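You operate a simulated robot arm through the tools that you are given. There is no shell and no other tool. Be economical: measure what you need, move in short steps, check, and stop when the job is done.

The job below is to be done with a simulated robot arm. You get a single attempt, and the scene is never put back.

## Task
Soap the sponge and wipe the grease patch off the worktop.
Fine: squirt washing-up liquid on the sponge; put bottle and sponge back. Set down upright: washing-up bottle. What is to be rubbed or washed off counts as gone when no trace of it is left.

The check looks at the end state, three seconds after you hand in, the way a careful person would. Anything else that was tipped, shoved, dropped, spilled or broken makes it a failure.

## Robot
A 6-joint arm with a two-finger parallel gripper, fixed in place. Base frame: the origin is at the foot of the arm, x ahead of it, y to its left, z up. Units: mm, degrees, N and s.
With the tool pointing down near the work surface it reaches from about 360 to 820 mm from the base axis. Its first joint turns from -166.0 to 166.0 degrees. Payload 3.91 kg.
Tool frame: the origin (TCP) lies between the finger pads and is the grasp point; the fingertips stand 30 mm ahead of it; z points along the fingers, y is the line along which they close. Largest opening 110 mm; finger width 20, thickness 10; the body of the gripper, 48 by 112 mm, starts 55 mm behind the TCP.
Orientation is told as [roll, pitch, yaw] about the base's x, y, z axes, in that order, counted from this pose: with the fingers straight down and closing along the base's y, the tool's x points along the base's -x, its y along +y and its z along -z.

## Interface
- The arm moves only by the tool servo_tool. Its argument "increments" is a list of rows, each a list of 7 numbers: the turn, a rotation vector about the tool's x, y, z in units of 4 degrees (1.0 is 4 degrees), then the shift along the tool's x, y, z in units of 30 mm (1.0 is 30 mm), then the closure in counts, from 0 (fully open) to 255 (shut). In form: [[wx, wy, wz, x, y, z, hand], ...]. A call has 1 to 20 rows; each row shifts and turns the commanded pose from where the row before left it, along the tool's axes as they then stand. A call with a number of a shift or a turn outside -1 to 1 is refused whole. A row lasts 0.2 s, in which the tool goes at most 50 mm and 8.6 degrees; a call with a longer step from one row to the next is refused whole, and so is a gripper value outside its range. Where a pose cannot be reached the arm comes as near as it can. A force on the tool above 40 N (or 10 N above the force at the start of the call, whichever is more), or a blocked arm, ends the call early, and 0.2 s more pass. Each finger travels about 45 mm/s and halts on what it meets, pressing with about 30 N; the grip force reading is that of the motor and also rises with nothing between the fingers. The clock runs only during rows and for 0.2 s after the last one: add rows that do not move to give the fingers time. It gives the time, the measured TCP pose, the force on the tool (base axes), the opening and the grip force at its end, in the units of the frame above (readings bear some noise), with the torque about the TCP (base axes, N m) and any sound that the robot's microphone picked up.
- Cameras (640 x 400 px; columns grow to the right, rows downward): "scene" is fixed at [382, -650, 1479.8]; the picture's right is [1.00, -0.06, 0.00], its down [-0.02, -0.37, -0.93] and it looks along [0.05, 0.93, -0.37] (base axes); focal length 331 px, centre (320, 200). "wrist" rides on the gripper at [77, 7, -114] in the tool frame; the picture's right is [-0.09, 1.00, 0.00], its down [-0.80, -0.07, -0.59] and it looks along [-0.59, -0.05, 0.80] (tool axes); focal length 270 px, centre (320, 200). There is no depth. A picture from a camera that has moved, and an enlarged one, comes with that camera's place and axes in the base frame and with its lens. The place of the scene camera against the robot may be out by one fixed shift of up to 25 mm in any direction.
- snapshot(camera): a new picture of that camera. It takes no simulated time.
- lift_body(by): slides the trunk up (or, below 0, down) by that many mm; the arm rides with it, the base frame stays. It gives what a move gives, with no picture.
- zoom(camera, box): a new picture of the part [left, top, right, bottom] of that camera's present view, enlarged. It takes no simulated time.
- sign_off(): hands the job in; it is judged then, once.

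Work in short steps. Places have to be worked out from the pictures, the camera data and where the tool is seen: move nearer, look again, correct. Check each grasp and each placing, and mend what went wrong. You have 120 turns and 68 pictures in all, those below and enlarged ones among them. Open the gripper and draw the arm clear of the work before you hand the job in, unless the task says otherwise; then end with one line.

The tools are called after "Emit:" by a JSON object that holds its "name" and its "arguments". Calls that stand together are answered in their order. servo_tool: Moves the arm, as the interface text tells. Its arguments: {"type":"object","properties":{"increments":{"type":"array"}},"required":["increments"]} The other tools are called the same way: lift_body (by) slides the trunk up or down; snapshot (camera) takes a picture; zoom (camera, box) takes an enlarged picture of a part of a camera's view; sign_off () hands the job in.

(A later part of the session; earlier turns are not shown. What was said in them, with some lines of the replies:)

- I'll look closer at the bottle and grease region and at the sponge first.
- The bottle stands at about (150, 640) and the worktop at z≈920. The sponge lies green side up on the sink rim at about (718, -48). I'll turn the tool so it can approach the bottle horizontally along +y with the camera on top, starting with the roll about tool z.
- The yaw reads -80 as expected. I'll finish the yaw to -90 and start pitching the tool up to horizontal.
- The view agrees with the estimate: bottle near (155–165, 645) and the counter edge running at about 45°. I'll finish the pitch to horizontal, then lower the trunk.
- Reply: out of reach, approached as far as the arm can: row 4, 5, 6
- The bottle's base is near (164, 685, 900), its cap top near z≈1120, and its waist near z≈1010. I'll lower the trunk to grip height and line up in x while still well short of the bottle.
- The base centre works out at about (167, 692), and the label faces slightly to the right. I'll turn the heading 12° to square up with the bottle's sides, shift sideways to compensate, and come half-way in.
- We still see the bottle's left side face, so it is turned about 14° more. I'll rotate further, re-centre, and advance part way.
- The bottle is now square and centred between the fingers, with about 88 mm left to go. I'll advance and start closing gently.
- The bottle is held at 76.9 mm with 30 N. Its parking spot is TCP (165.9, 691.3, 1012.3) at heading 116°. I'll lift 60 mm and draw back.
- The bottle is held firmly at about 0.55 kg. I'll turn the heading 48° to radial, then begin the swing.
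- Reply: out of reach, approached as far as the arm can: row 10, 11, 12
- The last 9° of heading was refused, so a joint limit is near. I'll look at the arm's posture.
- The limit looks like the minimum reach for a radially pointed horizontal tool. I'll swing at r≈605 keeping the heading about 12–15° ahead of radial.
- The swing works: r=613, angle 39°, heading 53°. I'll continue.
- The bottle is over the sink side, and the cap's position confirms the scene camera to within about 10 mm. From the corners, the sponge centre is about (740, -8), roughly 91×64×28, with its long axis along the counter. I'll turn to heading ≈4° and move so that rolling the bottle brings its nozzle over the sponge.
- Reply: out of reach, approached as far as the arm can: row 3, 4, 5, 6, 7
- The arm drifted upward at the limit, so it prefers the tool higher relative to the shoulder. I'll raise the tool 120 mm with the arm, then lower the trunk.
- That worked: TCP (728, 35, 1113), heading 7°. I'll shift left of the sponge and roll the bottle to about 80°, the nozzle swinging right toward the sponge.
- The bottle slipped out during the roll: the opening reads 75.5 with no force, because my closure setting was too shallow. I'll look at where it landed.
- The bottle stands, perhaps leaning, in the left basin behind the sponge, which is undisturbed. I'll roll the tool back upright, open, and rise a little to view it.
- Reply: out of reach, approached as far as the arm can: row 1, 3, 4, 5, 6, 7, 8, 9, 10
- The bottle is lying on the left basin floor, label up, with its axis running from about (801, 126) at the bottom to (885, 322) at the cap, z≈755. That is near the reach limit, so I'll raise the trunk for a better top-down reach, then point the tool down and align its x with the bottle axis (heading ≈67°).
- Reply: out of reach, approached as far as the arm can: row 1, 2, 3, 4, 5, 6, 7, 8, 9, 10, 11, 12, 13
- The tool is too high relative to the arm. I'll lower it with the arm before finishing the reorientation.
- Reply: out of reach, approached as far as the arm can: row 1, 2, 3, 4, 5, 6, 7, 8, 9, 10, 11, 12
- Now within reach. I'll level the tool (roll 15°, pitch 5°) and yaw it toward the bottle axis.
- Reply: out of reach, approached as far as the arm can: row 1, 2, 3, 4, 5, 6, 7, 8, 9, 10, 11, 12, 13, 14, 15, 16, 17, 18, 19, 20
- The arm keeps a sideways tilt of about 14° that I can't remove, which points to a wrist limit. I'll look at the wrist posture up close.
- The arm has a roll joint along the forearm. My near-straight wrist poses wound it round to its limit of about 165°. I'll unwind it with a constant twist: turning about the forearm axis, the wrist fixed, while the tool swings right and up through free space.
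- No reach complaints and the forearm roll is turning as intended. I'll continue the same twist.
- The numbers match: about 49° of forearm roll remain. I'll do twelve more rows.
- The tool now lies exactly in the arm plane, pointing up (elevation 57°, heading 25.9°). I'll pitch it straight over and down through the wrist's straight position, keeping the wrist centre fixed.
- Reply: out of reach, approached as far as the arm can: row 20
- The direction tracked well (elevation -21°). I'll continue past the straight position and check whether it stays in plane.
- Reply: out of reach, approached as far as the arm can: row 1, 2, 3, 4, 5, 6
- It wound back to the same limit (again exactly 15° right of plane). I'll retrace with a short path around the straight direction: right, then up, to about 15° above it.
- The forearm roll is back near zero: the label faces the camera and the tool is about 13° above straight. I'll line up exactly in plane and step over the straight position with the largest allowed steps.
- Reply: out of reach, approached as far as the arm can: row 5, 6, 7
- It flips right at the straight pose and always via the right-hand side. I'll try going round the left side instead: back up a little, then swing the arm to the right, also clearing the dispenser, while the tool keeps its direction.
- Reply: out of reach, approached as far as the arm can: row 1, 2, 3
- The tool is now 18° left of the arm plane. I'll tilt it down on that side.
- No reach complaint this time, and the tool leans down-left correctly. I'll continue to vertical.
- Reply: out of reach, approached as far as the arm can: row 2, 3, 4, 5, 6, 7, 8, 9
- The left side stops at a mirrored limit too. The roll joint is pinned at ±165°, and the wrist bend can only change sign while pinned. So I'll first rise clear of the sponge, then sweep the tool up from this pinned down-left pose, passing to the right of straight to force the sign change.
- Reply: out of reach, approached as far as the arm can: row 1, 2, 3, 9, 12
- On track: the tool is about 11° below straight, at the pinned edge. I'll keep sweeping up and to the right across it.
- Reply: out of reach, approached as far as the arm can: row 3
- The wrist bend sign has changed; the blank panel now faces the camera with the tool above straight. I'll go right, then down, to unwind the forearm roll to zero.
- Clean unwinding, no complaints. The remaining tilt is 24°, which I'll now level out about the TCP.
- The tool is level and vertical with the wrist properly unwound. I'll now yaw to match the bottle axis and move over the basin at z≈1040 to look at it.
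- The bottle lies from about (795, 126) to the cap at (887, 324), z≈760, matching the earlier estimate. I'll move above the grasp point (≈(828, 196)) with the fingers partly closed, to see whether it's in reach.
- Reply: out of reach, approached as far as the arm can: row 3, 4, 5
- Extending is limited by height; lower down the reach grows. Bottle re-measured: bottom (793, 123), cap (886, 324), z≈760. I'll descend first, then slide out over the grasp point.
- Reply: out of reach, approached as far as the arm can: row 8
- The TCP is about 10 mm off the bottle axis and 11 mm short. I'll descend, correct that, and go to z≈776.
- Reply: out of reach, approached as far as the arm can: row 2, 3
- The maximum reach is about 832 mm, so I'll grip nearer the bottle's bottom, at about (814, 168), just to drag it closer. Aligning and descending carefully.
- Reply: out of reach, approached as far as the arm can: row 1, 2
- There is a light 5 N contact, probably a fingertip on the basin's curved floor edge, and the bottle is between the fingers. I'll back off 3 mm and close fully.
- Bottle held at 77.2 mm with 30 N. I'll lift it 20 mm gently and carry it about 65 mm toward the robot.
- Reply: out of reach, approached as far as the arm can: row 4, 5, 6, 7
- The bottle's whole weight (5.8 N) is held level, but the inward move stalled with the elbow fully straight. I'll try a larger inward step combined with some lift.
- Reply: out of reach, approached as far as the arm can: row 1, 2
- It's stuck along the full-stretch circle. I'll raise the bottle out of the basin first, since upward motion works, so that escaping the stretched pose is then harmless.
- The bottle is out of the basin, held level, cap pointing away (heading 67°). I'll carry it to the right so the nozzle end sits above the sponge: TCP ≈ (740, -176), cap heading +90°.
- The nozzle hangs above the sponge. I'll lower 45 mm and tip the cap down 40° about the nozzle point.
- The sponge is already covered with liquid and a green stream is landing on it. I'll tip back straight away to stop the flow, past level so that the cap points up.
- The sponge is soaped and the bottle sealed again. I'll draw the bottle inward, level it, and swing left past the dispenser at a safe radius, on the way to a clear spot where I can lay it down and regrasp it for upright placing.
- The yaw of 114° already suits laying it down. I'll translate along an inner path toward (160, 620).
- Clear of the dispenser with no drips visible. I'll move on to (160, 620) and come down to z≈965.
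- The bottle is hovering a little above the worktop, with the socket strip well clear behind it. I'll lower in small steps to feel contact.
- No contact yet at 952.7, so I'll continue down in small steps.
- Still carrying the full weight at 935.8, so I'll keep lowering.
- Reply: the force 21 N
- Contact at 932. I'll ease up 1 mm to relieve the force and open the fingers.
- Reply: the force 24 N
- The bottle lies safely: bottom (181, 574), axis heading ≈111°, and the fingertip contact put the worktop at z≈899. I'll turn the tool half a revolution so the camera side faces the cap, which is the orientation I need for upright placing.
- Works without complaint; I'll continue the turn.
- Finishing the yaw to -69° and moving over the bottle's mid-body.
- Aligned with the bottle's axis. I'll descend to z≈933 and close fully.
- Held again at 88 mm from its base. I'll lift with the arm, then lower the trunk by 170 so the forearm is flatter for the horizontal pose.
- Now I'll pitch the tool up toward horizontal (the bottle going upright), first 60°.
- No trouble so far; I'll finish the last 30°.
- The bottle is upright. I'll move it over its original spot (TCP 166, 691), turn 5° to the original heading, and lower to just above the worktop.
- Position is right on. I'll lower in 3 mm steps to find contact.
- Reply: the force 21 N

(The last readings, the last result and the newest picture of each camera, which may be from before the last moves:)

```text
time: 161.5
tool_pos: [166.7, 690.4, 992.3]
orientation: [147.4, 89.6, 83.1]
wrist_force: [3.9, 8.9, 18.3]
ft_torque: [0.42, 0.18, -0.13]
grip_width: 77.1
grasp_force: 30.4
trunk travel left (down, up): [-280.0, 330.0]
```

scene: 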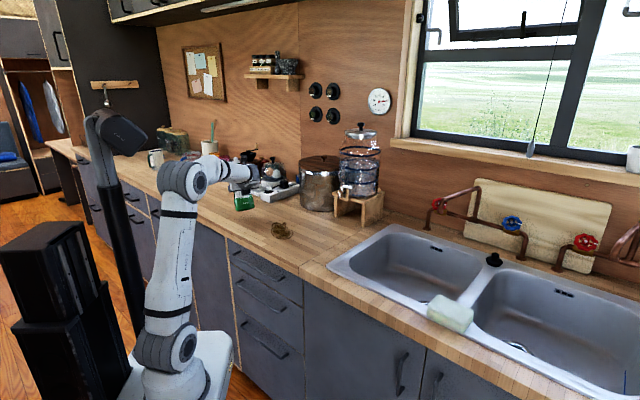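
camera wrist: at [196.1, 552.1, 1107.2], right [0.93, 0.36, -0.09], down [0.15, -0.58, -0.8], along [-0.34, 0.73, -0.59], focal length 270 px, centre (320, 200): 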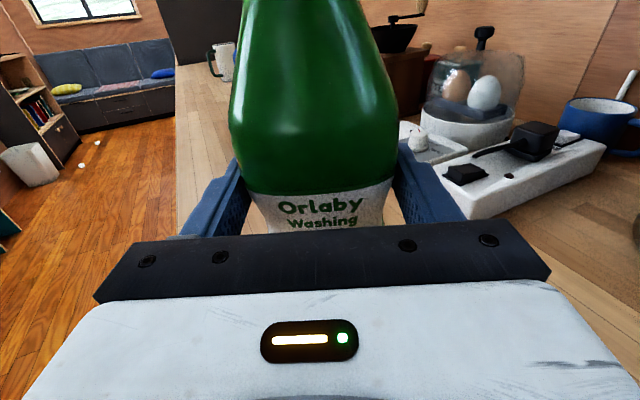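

The base is in contact (about 24 N). I'll ease up slightly and release.

Emit:
{"name": "servo_tool", "arguments": {"increments": [[0, 0, 0, 0.08, 0, 0, 255], [0, 0, 0, 0, 0, 0, 255]]}}

```text
time: 162.1
tool_pos: [166.5, 690.0, 993.5]
orientation: [134.0, 89.9, 69.8]
wrist_force: [4.3, 6.7, 16.5]
ft_torque: [0.29, 0.05, -0.08]
grip_width: 77.1
grasp_force: 29.5
trunk travel left (down, up): [-280.0, 330.0]
```

Emit:
{"name": "servo_tool", "arguments": {"increments": [[0, 0, 0, 0.07, 0, 0, 255], [0, 0, 0, 0.06, 0, 0, 255], [0, 0, 0, 0, 0, 0, 255]]}}

```text
time: 162.9
tool_pos: [165.3, 690.3, 993.3]
orientation: [-11.1, 89.8, -75.3]
wrist_force: [-0.5, -0.7, -4.3]
ft_torque: [-0.07, -0.02, 0.02]
grip_width: 77.3
grasp_force: 29.9
trunk travel left (down, up): [-280.0, 330.0]
```

The bottle is just touching now. Open the fingers and back straight out.

Emit:
{"name": "servo_tool", "arguments": {"increments": [[0, 0, 0, -0.03, 0, 0, 255], [0, 0, 0, 0, 0, 0, 72], [0, 0, 0, 0, 0, 0, 60], [0, 0, 0, 0, 0, 0, 30], [0, 0, 0, 0, 0, 0, 0], [0, 0, 0, 0, 0, 0, 0], [0, 0, 0, 0, 0, 0, 0], [0, 0, 0, 0, 0, -0.5, 0], [0, 0, 0, 0, 0, -1, 0], [0, 0, 0, 0, 0, -1, 0], [0, 0, 0, 0, 0, -1, 0], [0, 0, 0, 0, 0, -0.5, 0], [0, 0, 0, 0, 0, 0, 0]]}}

Emit:
{"name": "snapshot", "arguments": {"camera": "wrist"}}

```text
time: 165.7
tool_pos: [218.0, 582.0, 996.5]
orientation: [72.5, 89.9, 8.2]
wrist_force: [0.6, 0.4, 0.1]
ft_torque: [0.02, 0.0, -0.01]
grip_width: 110.2
grasp_force: 0.1
trunk travel left (down, up): [-280.0, 330.0]
```

```text
14 pictures are left
camera wrist: at [274.3, 482.2, 1072.3], right [0.9, 0.43, -0.09], down [0.2, -0.57, -0.8], along [-0.4, 0.7, -0.59], focal length 270 px, centre (320, 200)
```

wrist: 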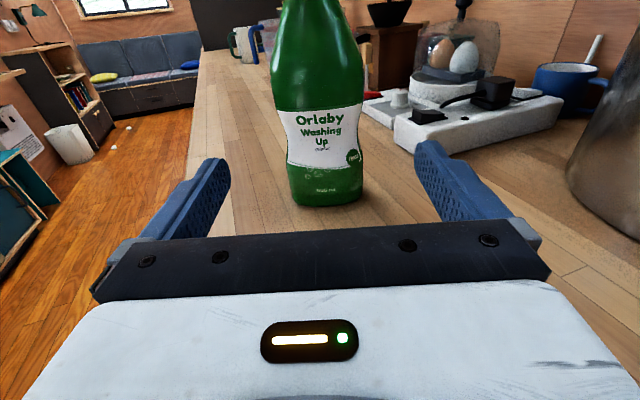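

The bottle stands upright in place. I'll rise and pitch the tool back down the way it came.

Emit:
{"name": "servo_tool", "arguments": {"increments": [[0, 0, 0, 1, 0, -0.5, 0], [0, 0, 0, 1, 0, -0.5, 0], [0, -1, 0, 0, 0, 0, 0], [0, -1, 0, 0, 0, 0, 0], [0, -1, 0, 0, 0, 0, 0], [0, -1, 0, 0, 0, 0, 0], [0, -1, 0, 0, 0, 0, 0], [0, -1, 0, 0, 0, 0, 0], [0, -1, 0, 0, 0, 0, 0], [0, -1, 0, 0, 0, 0, 0], [0, -1, 0, 0, 0, 0, 0], [0, -1, 0, 0, 0, 0, 0], [0, -1, 0, 0, 0, 0, 0], [0, -1, 0, 0, 0, 0, 0], [0, -1, 0, 0, 0, 0, 0], [0, -1, 0, 0, 0, 0, 0], [0, -1, 0, 0, 0, 0, 0], [0, -1, 0, 0, 0, 0, 0], [0, 0, 0, 0, 0, 0, 0]]}}

Emit:
{"name": "lift_body", "arguments": {"by": 100}}

```text
time: 169.7
tool_pos: [231.0, 554.7, 1057.2]
orientation: [0.0, 25.9, -64.3]
wrist_force: [0.5, 0.0, -0.2]
ft_torque: [-0.01, -0.03, -0.01]
grip_width: 109.9
grasp_force: 0.0
trunk travel left (down, up): [-280.0, 330.0]
```

```text
time: 171.0
tool_pos: [231.7, 555.5, 1156.1]
orientation: [0.0, 25.9, -64.1]
wrist_force: [-0.4, 0.1, 0.0]
ft_torque: [-0.01, 0.03, -0.01]
grip_width: 110.0
grasp_force: 0.0
trunk travel left (down, up): [-380.0, 230.0]
```

Levelling out and turning to yaw -45° (fingers closing across the sponge's short side), then beginning the trip to the sponge.

Emit:
{"name": "servo_tool", "arguments": {"increments": [[0, -1, 0, 0, 0, 0, 0], [0, -1, 0, 0, 0, 0, 0], [0, -1, 0, 0, 0, 0, 0], [0, -1, 0, 0, 0, 0, 0], [0, -1, 0, 0, 0, 0, 0], [0, -1, 0, 0, 0, 0, 0], [0, -0.48, 0, 0, 0, 0, 0], [0, 0, -1, 0, 0, 0, 0], [0, 0, -1, 0, 0, 0, 0], [0, 0, -1, 0, 0, 0, 0], [0, 0, -1, 0, 0, 0, 0], [0, 0, -0.8, 0, 0, 0.5, 0], [0, 0, 0, -0.93, 0.115, 0.3, 0], [0, 0, 0, -0.93, 0.115, 0.3, 0], [0, 0, 0, -0.93, 0.115, 0.3, 0], [0, 0, 0, -0.93, 0.115, 0.3, 0], [0, 0, 0, -0.93, 0.115, 0, 0], [0, 0, 0, -0.93, 0.115, 0, 0], [0, 0, 0, -0.93, 0.115, 0, 0], [0, 0, 0, -0.93, 0.115, 0, 0]]}}

```text
time: 175.2
tool_pos: [407.5, 416.3, 1103.6]
orientation: [0.1, 0.1, -45.0]
wrist_force: [0.3, 0.9, 0.1]
ft_torque: [0.0, 0.01, -0.03]
grip_width: 109.8
grasp_force: 0.1
trunk travel left (down, up): [-380.0, 230.0]
```

Carrying on to a viewpoint near the sponge.

Emit:
{"name": "servo_tool", "arguments": {"increments": [[0, 0, 0, -0.98, -0.18, 0, 0], [0, 0, 0, -0.98, -0.18, 0, 0], [0, 0, 0, -0.98, -0.18, 0, 0], [0, 0, 0, -0.98, -0.18, 0, 0], [0, 0, 0, -0.98, -0.18, 0, 0], [0, 0, 0, -0.98, -0.18, 0, 0], [0, 0, 0, -0.98, -0.18, 0, 0], [0, 0, 0, -0.98, -0.18, 0, 0], [0, 0, 0, -0.98, -0.18, 0, 0], [0, 0, 0, -0.98, -0.18, 0, 0], [0, 0, 0, -0.98, -0.18, 0, 0], [0, 0, 0, -0.98, -0.18, 0, 0], [0, 0, 0, -0.98, -0.18, 0, 0], [0, 0, 0, -0.98, -0.18, 0, 0], [0, 0, 0, -0.98, -0.18, 0.5, 0], [0, 0, 0, 0, 0, 0.5, 0], [0, 0, 0, 0, 0, 0, 0]]}}

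Emit:
{"name": "snapshot", "arguments": {"camera": "wrist"}}

```text
time: 178.8
tool_pos: [661.5, 47.9, 1073.2]
orientation: [0.1, 0.0, -45.0]
wrist_force: [0.7, -0.3, 0.4]
ft_torque: [0.03, 0.01, -0.03]
grip_width: 110.0
grasp_force: 0.1
trunk travel left (down, up): [-380.0, 230.0]
```

```text
13 pictures are left
camera wrist: at [612.9, 106.1, 1188.6], right [0.77, 0.64, 0.0], down [0.52, -0.62, 0.59], along [0.38, -0.45, -0.8], focal length 270 px, centre (320, 200)
```

wrist: 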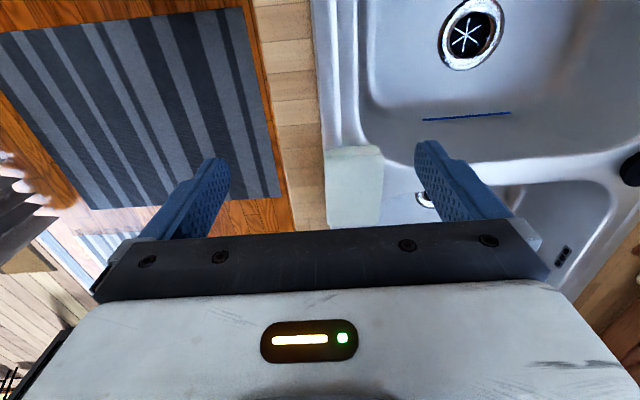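

The sponge's top lies roughly around (755, -5). I'll move above it and lower to z≈1000 for a closer look.

Emit:
{"name": "servo_tool", "arguments": {"increments": [[0, 0, 0, -0.8, 0.24, 0.6, 0], [0, 0, 0, -0.8, 0.24, 0.6, 0], [0, 0, 0, -0.8, 0.24, 0.6, 0], [0, 0, 0, -0.4, 0.2, 0.6, 0], [0, 0, 0, 0, 0, 0, 0]]}}

Emit:
{"name": "snapshot", "arguments": {"camera": "wrist"}}

```text
time: 180.0
tool_pos: [742.0, 6.9, 1003.1]
orientation: [0.0, 0.1, -44.9]
wrist_force: [0.4, 0.3, -0.5]
ft_torque: [0.0, 0.02, 0.0]
grip_width: 110.2
grasp_force: 0.1
trunk travel left (down, up): [-380.0, 230.0]
```

```text
12 pictures are left
camera wrist: at [692.8, 66.5, 1117.2], right [0.77, 0.64, 0.0], down [0.52, -0.62, 0.59], along [0.38, -0.45, -0.8], focal length 270 px, centre (320, 200)
```

wrist: 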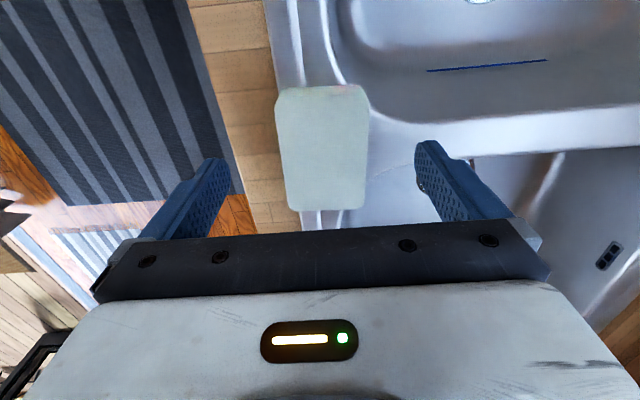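

Sponge centre ≈ (760, -7), about 100×64, and the fingers straddle it evenly. I'll centre, descend to z≈942 (tips ~912), and close.

Emit:
{"name": "servo_tool", "arguments": {"increments": [[0, 0, 0, -0.75, 0.09, 0, 0], [0, 0, 0, 0, 0, 0.8, 0], [0, 0, 0, 0, 0, 0.8, 0], [0, 0, 0, 0, 0, 0.44, 0], [0, 0, 0, 0, 0, 0, 0]]}}

Emit:
{"name": "snapshot", "arguments": {"camera": "wrist"}}

```text
time: 181.2
tool_pos: [759.9, -4.8, 940.0]
orientation: [0.1, 0.1, -45.0]
wrist_force: [0.4, 0.6, -0.6]
ft_torque: [0.0, 0.01, 0.01]
grip_width: 110.2
grasp_force: 0.1
trunk travel left (down, up): [-380.0, 230.0]
```

```text
11 pictures are left
camera wrist: at [710.4, 53.2, 1055.0], right [0.77, 0.64, 0.0], down [0.52, -0.62, 0.59], along [0.38, -0.45, -0.8], focal length 270 px, centre (320, 200)
```

wrist: 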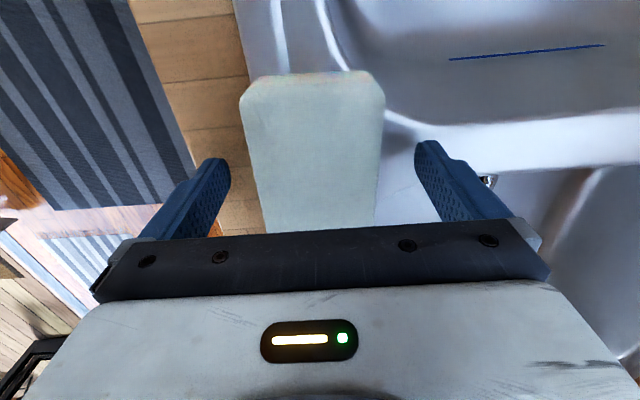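

The sponge is between the fingers. Closing.

Emit:
{"name": "servo_tool", "arguments": {"increments": [[0, 0, 0, 0, 0, 0, 60], [0, 0, 0, 0, 0, 0, 120], [0, 0, 0, 0, 0, 0, 255], [0, 0, 0, 0, 0, 0, 255], [0, 0, 0, 0, 0, 0, 255], [0, 0, 0, 0, 0, 0, 255]]}}

```text
time: 182.6
tool_pos: [759.5, -5.9, 941.5]
orientation: [0.1, 0.1, -45.1]
wrist_force: [0.8, 0.2, 0.7]
ft_torque: [0.01, -0.01, 0.0]
grip_width: 62.9
grasp_force: 30.2
trunk travel left (down, up): [-380.0, 230.0]
```

Sponge held at 62.9 mm. Lifting and carrying it toward the grease patch.

Emit:
{"name": "servo_tool", "arguments": {"increments": [[0, 0, 0, 0, 0, -0.4, 255], [0, 0, 0, 0, 0, -1, 255], [0, 0, 0, 0, 0, -1, 255], [0, 0, 0, 0, 0, -1, 255], [0, 0, 0, 0.96, 0.085, 0, 255], [0, 0, 0, 0.96, 0.085, 0, 255], [0, 0, 0, 0.96, 0.085, 0, 255], [0, 0, 0, 0.96, 0.085, 0, 255], [0, 0, 0, 0.96, 0.085, 0, 255], [0, 0, 0, 0.96, 0.085, 0, 255], [0, 0, 0, 0.96, 0.085, 0, 255], [0, 0, 0, 0.96, 0.085, 0, 255], [0, 0, 0, 0.96, 0.085, 0, 255], [0, 0, 0, 0.96, 0.085, 0, 255], [0, 0, 0, 0.96, 0.085, 0, 255], [0, 0, 0, 0.96, 0.085, 0, 255], [0, 0, 0, 0.96, 0.085, 0, 255], [0, 0, 0, 0.96, 0.085, 0, 255], [0, 0, 0, 0.96, 0.085, 0, 255], [0, 0, 0, 0.96, 0.085, 0, 255]]}}

```text
time: 186.8
tool_pos: [462.9, 350.0, 1043.4]
orientation: [0.1, 0.1, -45.0]
wrist_force: [-0.2, 0.0, 0.3]
ft_torque: [0.03, -0.02, -0.02]
grip_width: 62.7
grasp_force: 30.1
trunk travel left (down, up): [-380.0, 230.0]
```

Still gripped. I'll move closer and look at the patch under the camera.

Emit:
{"name": "servo_tool", "arguments": {"increments": [[0, 0, 0, 0.9, 0, 0, 255], [0, 0, 0, 0.9, 0, 0, 255], [0, 0, 0, 0.9, 0, 0, 255], [0, 0, 0, 0, 0, 0, 255]]}}

Emit:
{"name": "snapshot", "arguments": {"camera": "wrist"}}

```text
time: 187.8
tool_pos: [406.3, 406.0, 1044.2]
orientation: [0.1, 0.0, -45.0]
wrist_force: [0.3, 0.2, 0.2]
ft_torque: [0.04, 0.02, -0.02]
grip_width: 63.0
grasp_force: 30.5
trunk travel left (down, up): [-380.0, 230.0]
```

```text
10 pictures are left
camera wrist: at [357.1, 464.6, 1158.1], right [0.77, 0.64, 0.0], down [0.52, -0.62, 0.59], along [0.38, -0.45, -0.8], focal length 270 px, centre (320, 200)
```

wrist: 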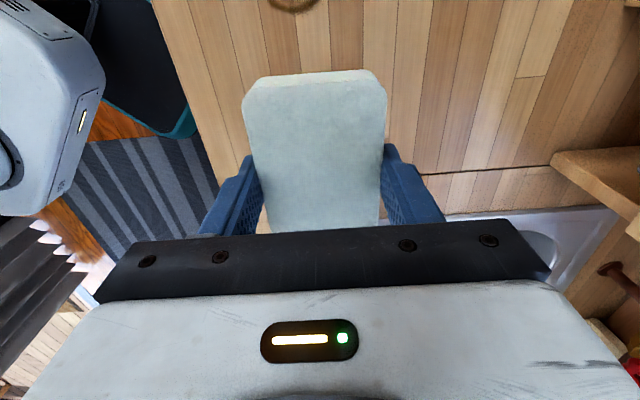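

The patch's near edge is at about (343, 447) and it extends toward heading 135°. I'll position at (375, 415) just before it and lower the sponge toward the worktop.

Emit:
{"name": "servo_tool", "arguments": {"increments": [[0, 0, 0, 0.94, -0.52, 0, 255], [0, 0, 0, 0, 0, 1, 255], [0, 0, 0, 0, 0, 1, 255], [0, 0, 0, 0, 0, 0.8, 255], [0, 0, 0, 0, 0, 0.3, 255], [0, 0, 0, 0, 0, 0.15, 255], [0, 0, 0, 0, 0, 0, 255]]}}

```text
time: 189.4
tool_pos: [375.6, 416.2, 947.4]
orientation: [0.1, -0.1, -45.0]
wrist_force: [-0.8, 0.0, -0.5]
ft_torque: [0.01, 0.02, 0.02]
grip_width: 62.9
grasp_force: 30.0
trunk travel left (down, up): [-380.0, 230.0]
```

Emit:
{"name": "servo_tool", "arguments": {"increments": [[0, 0, 0, 0, 0, 0.1, 255], [0, 0, 0, 0, 0, 0.1, 255], [0, 0, 0, 0, 0, 0.1, 255], [0, 0, 0, 0, 0, 0, 255]]}}

```text
time: 190.4
tool_pos: [374.9, 415.7, 937.7]
orientation: [0.1, 0.0, -45.0]
wrist_force: [0.4, -0.5, -0.5]
ft_torque: [-0.01, -0.01, 0.01]
grip_width: 62.7
grasp_force: 30.2
trunk travel left (down, up): [-380.0, 230.0]
```

No contact yet at 937.7; stepping lower.

Emit:
{"name": "servo_tool", "arguments": {"increments": [[0, 0, 0, 0, 0, 0.1, 255], [0, 0, 0, 0, 0, 0.1, 255], [0, 0, 0, 0, 0, 0, 255]]}}

```text
time: 191.3
tool_pos: [374.6, 415.9, 936.2]
orientation: [0.6, 0.1, -45.0]
wrist_force: [-3.7, -5.7, 16.8]
ft_torque: [-0.39, 0.31, 0.01]
grip_width: 63.1
grasp_force: 30.3
trunk travel left (down, up): [-380.0, 230.0]
stopped in row 3: the force on the tool passed its limit at 41 N (the readings are from after the stop); the commanded pose is now the measured one
```

Contact is firm (17 N) at z≈936. I'll ease off half a millimetre and make the first stroke across the middle of the patch.

Emit:
{"name": "servo_tool", "arguments": {"increments": [[0, 0, 0, 0, 0, -0.015, 255], [0, 0, 0, 0.5, 0, 0, 255], [0, 0, 0, 0.6, 0, 0, 255], [0, 0, 0, 0.6, 0, 0, 255], [0, 0, 0, 0.6, 0, 0, 255], [0, 0, 0, 0.6, 0, 0, 255], [0, 0, 0, 0.6, 0, 0, 255], [0, 0, 0, 0.6, 0, 0, 255], [0, 0, 0, 0.6, 0, 0, 255], [0, 0, 0, 0.6, 0, 0, 255], [0, 0, 0, 0, 0, 0, 255]]}}

Emit:
{"name": "zoom", "arguments": {"camera": "scene", "box": [210, 160, 350, 260]}}

```text
time: 193.7
tool_pos: [263.2, 526.2, 937.8]
orientation: [0.5, 0.2, -45.0]
wrist_force: [9.1, -10.0, 25.3]
ft_torque: [-0.41, 0.18, 0.13]
grip_width: 63.1
grasp_force: 30.1
trunk travel left (down, up): [-380.0, 230.0]
```

```text
4.00 times, centred on (280, 210) of scene
camera zoom: at [382.0, -650.0, 1479.8], right [1.0, -0.06, 0.0], down [-0.02, -0.37, -0.93], along [0.05, 0.93, -0.37], focal length 1325 px, centre (480, 160)
```

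zoom: 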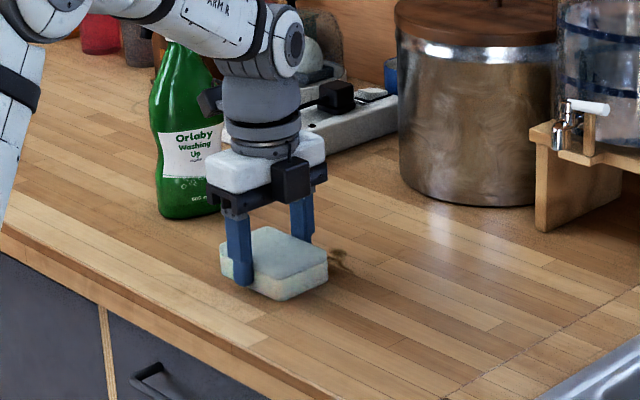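

The soaped sponge wipes well. The only visible remnant is right-behind the sponge, around (312, 558), so I'll shift sideways and stroke back and forth over that strip.

Emit:
{"name": "servo_tool", "arguments": {"increments": [[0, 0, 0, 0, 0, -0.02, 255], [0, 0, 0, 0, 0.6, 0, 255], [0, 0, 0, 0, 0.6, 0, 255], [0, 0, 0, -0.6, 0.1, 0, 255], [0, 0, 0, -0.6, 0, 0, 255], [0, 0, 0, -0.6, 0, 0, 255], [0, 0, 0, -0.6, 0, 0, 255], [0, 0, 0, -0.6, 0, 0, 255], [0, 0, 0, 0, 0.6, 0, 255], [0, 0, 0, 0, 0.6, 0, 255], [0, 0, 0, 0.6, 0, 0, 255], [0, 0, 0, 0.6, 0, 0, 255], [0, 0, 0, 0.6, 0, 0, 255], [0, 0, 0, 0.6, 0, 0, 255], [0, 0, 0, 0.6, 0, 0, 255], [0, 0, 0, 0.6, 0, 0, 255], [0, 0, 0, 0, 0, 0, 255]]}}

```text
time: 197.3
tool_pos: [303.9, 594.8, 935.8]
orientation: [0.6, 0.2, -45.0]
wrist_force: [2.2, -1.3, 8.5]
ft_torque: [-0.2, 0.07, 0.05]
grip_width: 63.0
grasp_force: 30.3
trunk travel left (down, up): [-380.0, 230.0]
```

Still in contact (8.5 N). I'll lift and look at the result.

Emit:
{"name": "servo_tool", "arguments": {"increments": [[0, 0, 0, 0, 0, -0.5, 255], [0, 0, 0, 0, 0, -1, 255], [0, 0, 0, -0.7, -0.5, -1, 255], [0, 0, 0, -0.9, -0.5, -1, 255], [0, 0, 0, -0.9, -0.5, 0, 255], [0, 0, 0, -0.9, -0.5, 0, 255], [0, 0, 0, -0.9, -0.5, 0, 255], [0, 0, 0, -0.9, -0.5, 0, 255], [0, 0, 0, -0.9, -0.3, 0, 255], [0, 0, 0, 0, 0, 0, 255]]}}

Emit:
{"name": "zoom", "arguments": {"camera": "scene", "box": [210, 170, 350, 270]}}

Emit:
{"name": "snapshot", "arguments": {"camera": "wrist"}}

```text
time: 199.5
tool_pos: [365.3, 394.6, 1038.9]
orientation: [0.5, 0.2, -45.1]
wrist_force: [-0.2, 0.7, 0.5]
ft_torque: [-0.01, 0.0, -0.02]
grip_width: 63.1
grasp_force: 30.1
trunk travel left (down, up): [-380.0, 230.0]
```

```text
4.00 times, centred on (280, 220) of scene
camera zoom: at [382.0, -650.0, 1479.8], right [1.0, -0.06, 0.0], down [-0.02, -0.37, -0.93], along [0.05, 0.93, -0.37], focal length 1325 px, centre (480, 120)
```

zoom: 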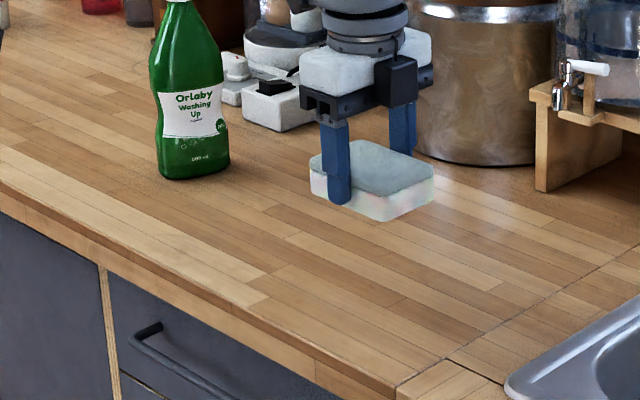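

```text
7 pictures are left
camera wrist: at [314.8, 451.7, 1153.9], right [0.77, 0.64, 0.01], down [0.51, -0.62, 0.59], along [0.39, -0.45, -0.81], focal length 270 px, centre (320, 200)
```

wrist: 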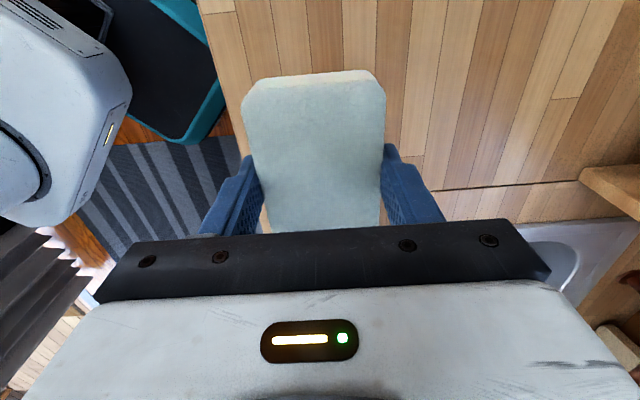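

The worktop looks clean from both views. I'll carry the sponge back to its place on the sink rim.

Emit:
{"name": "servo_tool", "arguments": {"increments": [[0, 0, 0, -0.6, 0, 0, 255], [0, 0, 0, -0.98, 0, 0, 255], [0, 0, 0, -0.98, 0, 0, 255], [0, 0, 0, -0.98, 0, 0, 255], [0, 0, 0, -0.98, 0, 0, 255], [0, 0, 0, -0.98, 0, 0, 255], [0, 0, 0, -0.98, 0, 0, 255], [0, 0, 0, -0.98, 0, 0, 255], [0, 0, 0, -0.98, 0, 0, 255], [0, 0, 0, -0.98, 0, 0, 255], [0, 0, 0, -0.98, 0, 0, 255], [0, 0, 0, -0.98, 0, 0, 255], [0, 0, 0, -0.98, 0, 0, 255], [0, 0, 0, -0.98, 0, 0, 255], [0, 0, 0, -0.98, 0, 0, 255], [0, 0, 0, -0.98, 0, 0, 255], [0, 0, 0, -0.98, 0, 0, 255], [0, 0, 0, -0.98, 0, 0, 255], [0, 0, 0, 0, 0, 0, 255]]}}

Emit:
{"name": "zoom", "arguments": {"camera": "scene", "box": [210, 170, 350, 270]}}

```text
time: 203.5
tool_pos: [728.9, 28.6, 1038.5]
orientation: [0.4, 0.1, -45.0]
wrist_force: [0.0, -0.6, -0.4]
ft_torque: [0.02, -0.01, 0.05]
grip_width: 62.8
grasp_force: 29.5
trunk travel left (down, up): [-380.0, 230.0]
```

```text
4.00 times, centred on (280, 220) of scene
camera zoom: at [382.0, -650.0, 1479.8], right [1.0, -0.06, 0.0], down [-0.02, -0.37, -0.93], along [0.05, 0.93, -0.37], focal length 1325 px, centre (480, 120)
```

zoom: 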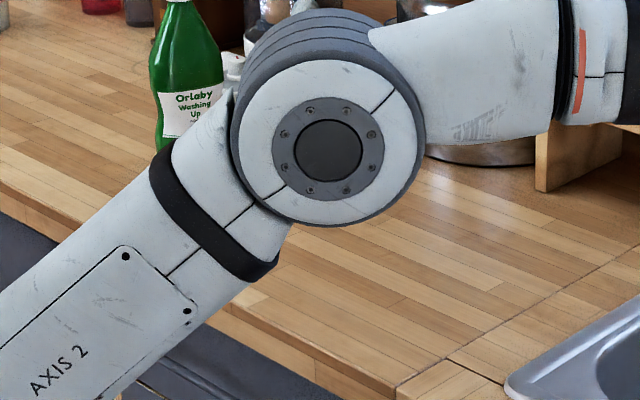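

Moving the last bit over the sponge's original spot and lowering to just above the rim.

Emit:
{"name": "servo_tool", "arguments": {"increments": [[0, 0, 0, -0.77, -0.05, 0, 255], [0, 0, 0, -0.77, -0.04, 0, 255], [0, 0, 0, 0, 0, 1, 255], [0, 0, 0, 0, 0, 1, 255], [0, 0, 0, 0, 0, 0.8, 255], [0, 0, 0, 0, 0, 0.25, 255], [0, 0, 0, 0, 0, 0, 255]]}}

```text
time: 205.1
tool_pos: [760.7, -5.0, 946.1]
orientation: [0.6, 0.1, -45.1]
wrist_force: [0.9, 0.8, -0.1]
ft_torque: [0.0, -0.04, 0.02]
grip_width: 63.1
grasp_force: 29.7
trunk travel left (down, up): [-380.0, 230.0]
```

Emit:
{"name": "servo_tool", "arguments": {"increments": [[0, 0, 0, 0, 0, 0.07, 255], [0, 0, 0, 0, 0, 0.07, 255], [0, 0, 0, 0, 0, 0, 255]]}}

```text
time: 205.9
tool_pos: [759.5, -5.1, 943.6]
orientation: [0.5, 0.1, -45.0]
wrist_force: [0.1, 0.6, -0.2]
ft_torque: [0.02, 0.01, 0.05]
grip_width: 63.2
grasp_force: 29.8
trunk travel left (down, up): [-380.0, 230.0]
```

Not touching yet; another 2 mm.

Emit:
{"name": "servo_tool", "arguments": {"increments": [[0, 0, 0, 0, 0, 0.06, 255], [0, 0, 0, 0, 0, 0.04, 255], [0, 0, 0, 0, 0, 0, 255]]}}

```text
time: 206.7
tool_pos: [759.7, -6.1, 940.5]
orientation: [0.6, 0.0, -44.9]
wrist_force: [1.6, -1.2, 7.8]
ft_torque: [-0.03, 0.17, 0.0]
grip_width: 63.0
grasp_force: 29.5
trunk travel left (down, up): [-380.0, 230.0]
```

The sponge is resting on the rim (8 N). Opening and rising straight up.

Emit:
{"name": "servo_tool", "arguments": {"increments": [[0, 0, 0, 0, 0, -0.02, 255], [0, 0, 0, 0, 0, 0, 80], [0, 0, 0, 0, 0, 0, 40], [0, 0, 0, 0, 0, 0, 0], [0, 0, 0, 0, 0, 0, 0], [0, 0, 0, 0, 0, 0, 0], [0, 0, 0, 0, 0, -0.5, 0], [0, 0, 0, 0, 0, -1, 0], [0, 0, 0, 0, 0, -1, 0], [0, 0, 0, 0, 0, -1, 0], [0, 0, 0, 0, 0, -1, 0], [0, 0, 0, 0.8, -0.3, -0.5, 0], [0, 0, 0, 0.5, -0.8, 0, 0], [0, 0, 0, 0.2, -0.9, 0, 0], [0, 0, 0, 0, -0.9, 0, 0], [0, 0, 0, 0, -0.9, 0, 0], [0, 0, 0, 0, -0.9, 0, 0], [0, 0, 0, 0, 0, 0, 0]]}}

Emit:
{"name": "snapshot", "arguments": {"camera": "scene"}}

```text
time: 210.5
tool_pos: [628.8, -73.9, 1089.9]
orientation: [0.5, 0.1, -44.9]
wrist_force: [0.6, 0.0, 0.4]
ft_torque: [-0.01, -0.02, -0.02]
grip_width: 109.9
grasp_force: 0.1
trunk travel left (down, up): [-380.0, 230.0]
```

```text
5 pictures are left
```

scene: 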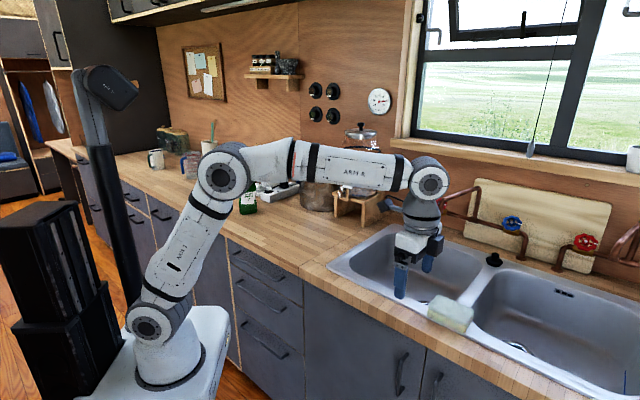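

Sponge and bottle are back. A final close check of the wiped area and the sink.

Emit:
{"name": "zoom", "arguments": {"camera": "scene", "box": [225, 190, 335, 265]}}

Emit:
{"name": "zoom", "arguments": {"camera": "scene", "box": [330, 220, 560, 370]}}

```text
5.33 times, centred on (280, 228) of scene
camera zoom: at [382.0, -650.0, 1479.8], right [1.0, -0.06, 0.0], down [-0.02, -0.37, -0.93], along [0.05, 0.93, -0.37], focal length 1767 px, centre (533, 53)
```

zoom: 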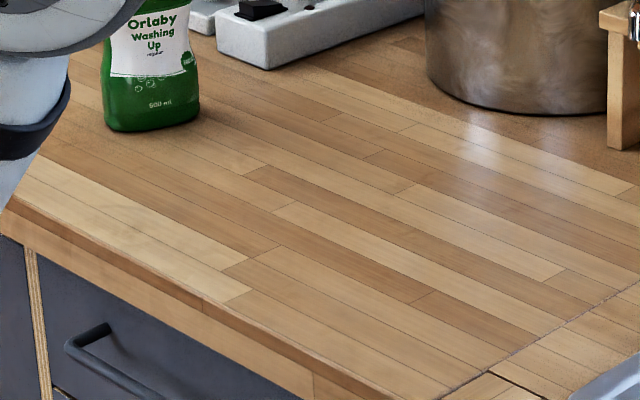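

```text
2.67 times, centred on (445, 295) of scene
camera zoom: at [382.0, -650.0, 1479.8], right [1.0, -0.06, 0.0], down [-0.02, -0.37, -0.93], along [0.05, 0.93, -0.37], focal length 884 px, centre (-13, -53)
```

zoom: 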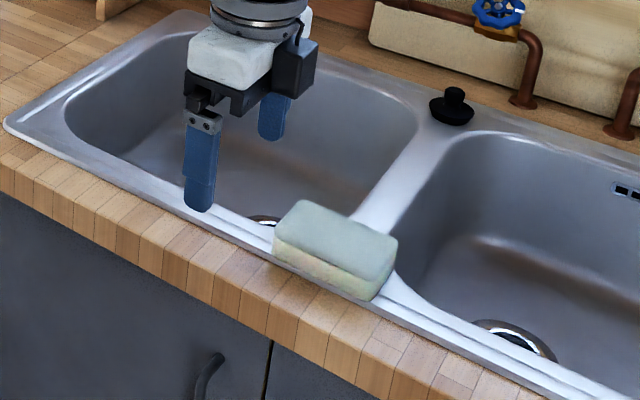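

The worktop shows no trace of grease, the bottle stands upright and the sponge is on its rim. I'll raise the arm a little further clear, then hand in.

Emit:
{"name": "servo_tool", "arguments": {"increments": [[0, 0, 0, 0, -0.5, -1, 0], [0, 0, 0, 0, -0.5, -1, 0], [0, 0, 0, 0, -0.5, -0.5, 0], [0, 0, 0, 0, 0, 0, 0]]}}

Emit:
{"name": "sign_off", "arguments": {}}

```text
time: 211.5
tool_pos: [596.1, -107.2, 1164.6]
orientation: [0.5, 0.1, -45.0]
wrist_force: [-0.1, -0.6, 0.2]
ft_torque: [0.01, 0.03, 0.02]
grip_width: 109.8
grasp_force: 0.1
trunk travel left (down, up): [-380.0, 230.0]
```

```text
The job is handed in.
```

The sponge is soaped and back on the sink rim, no trace of the grease shows on the worktop, and the bottle stands upright in its old place; on the way I dropped the bottle into the left basin once and picked it up again, with no spill visible afterwards.
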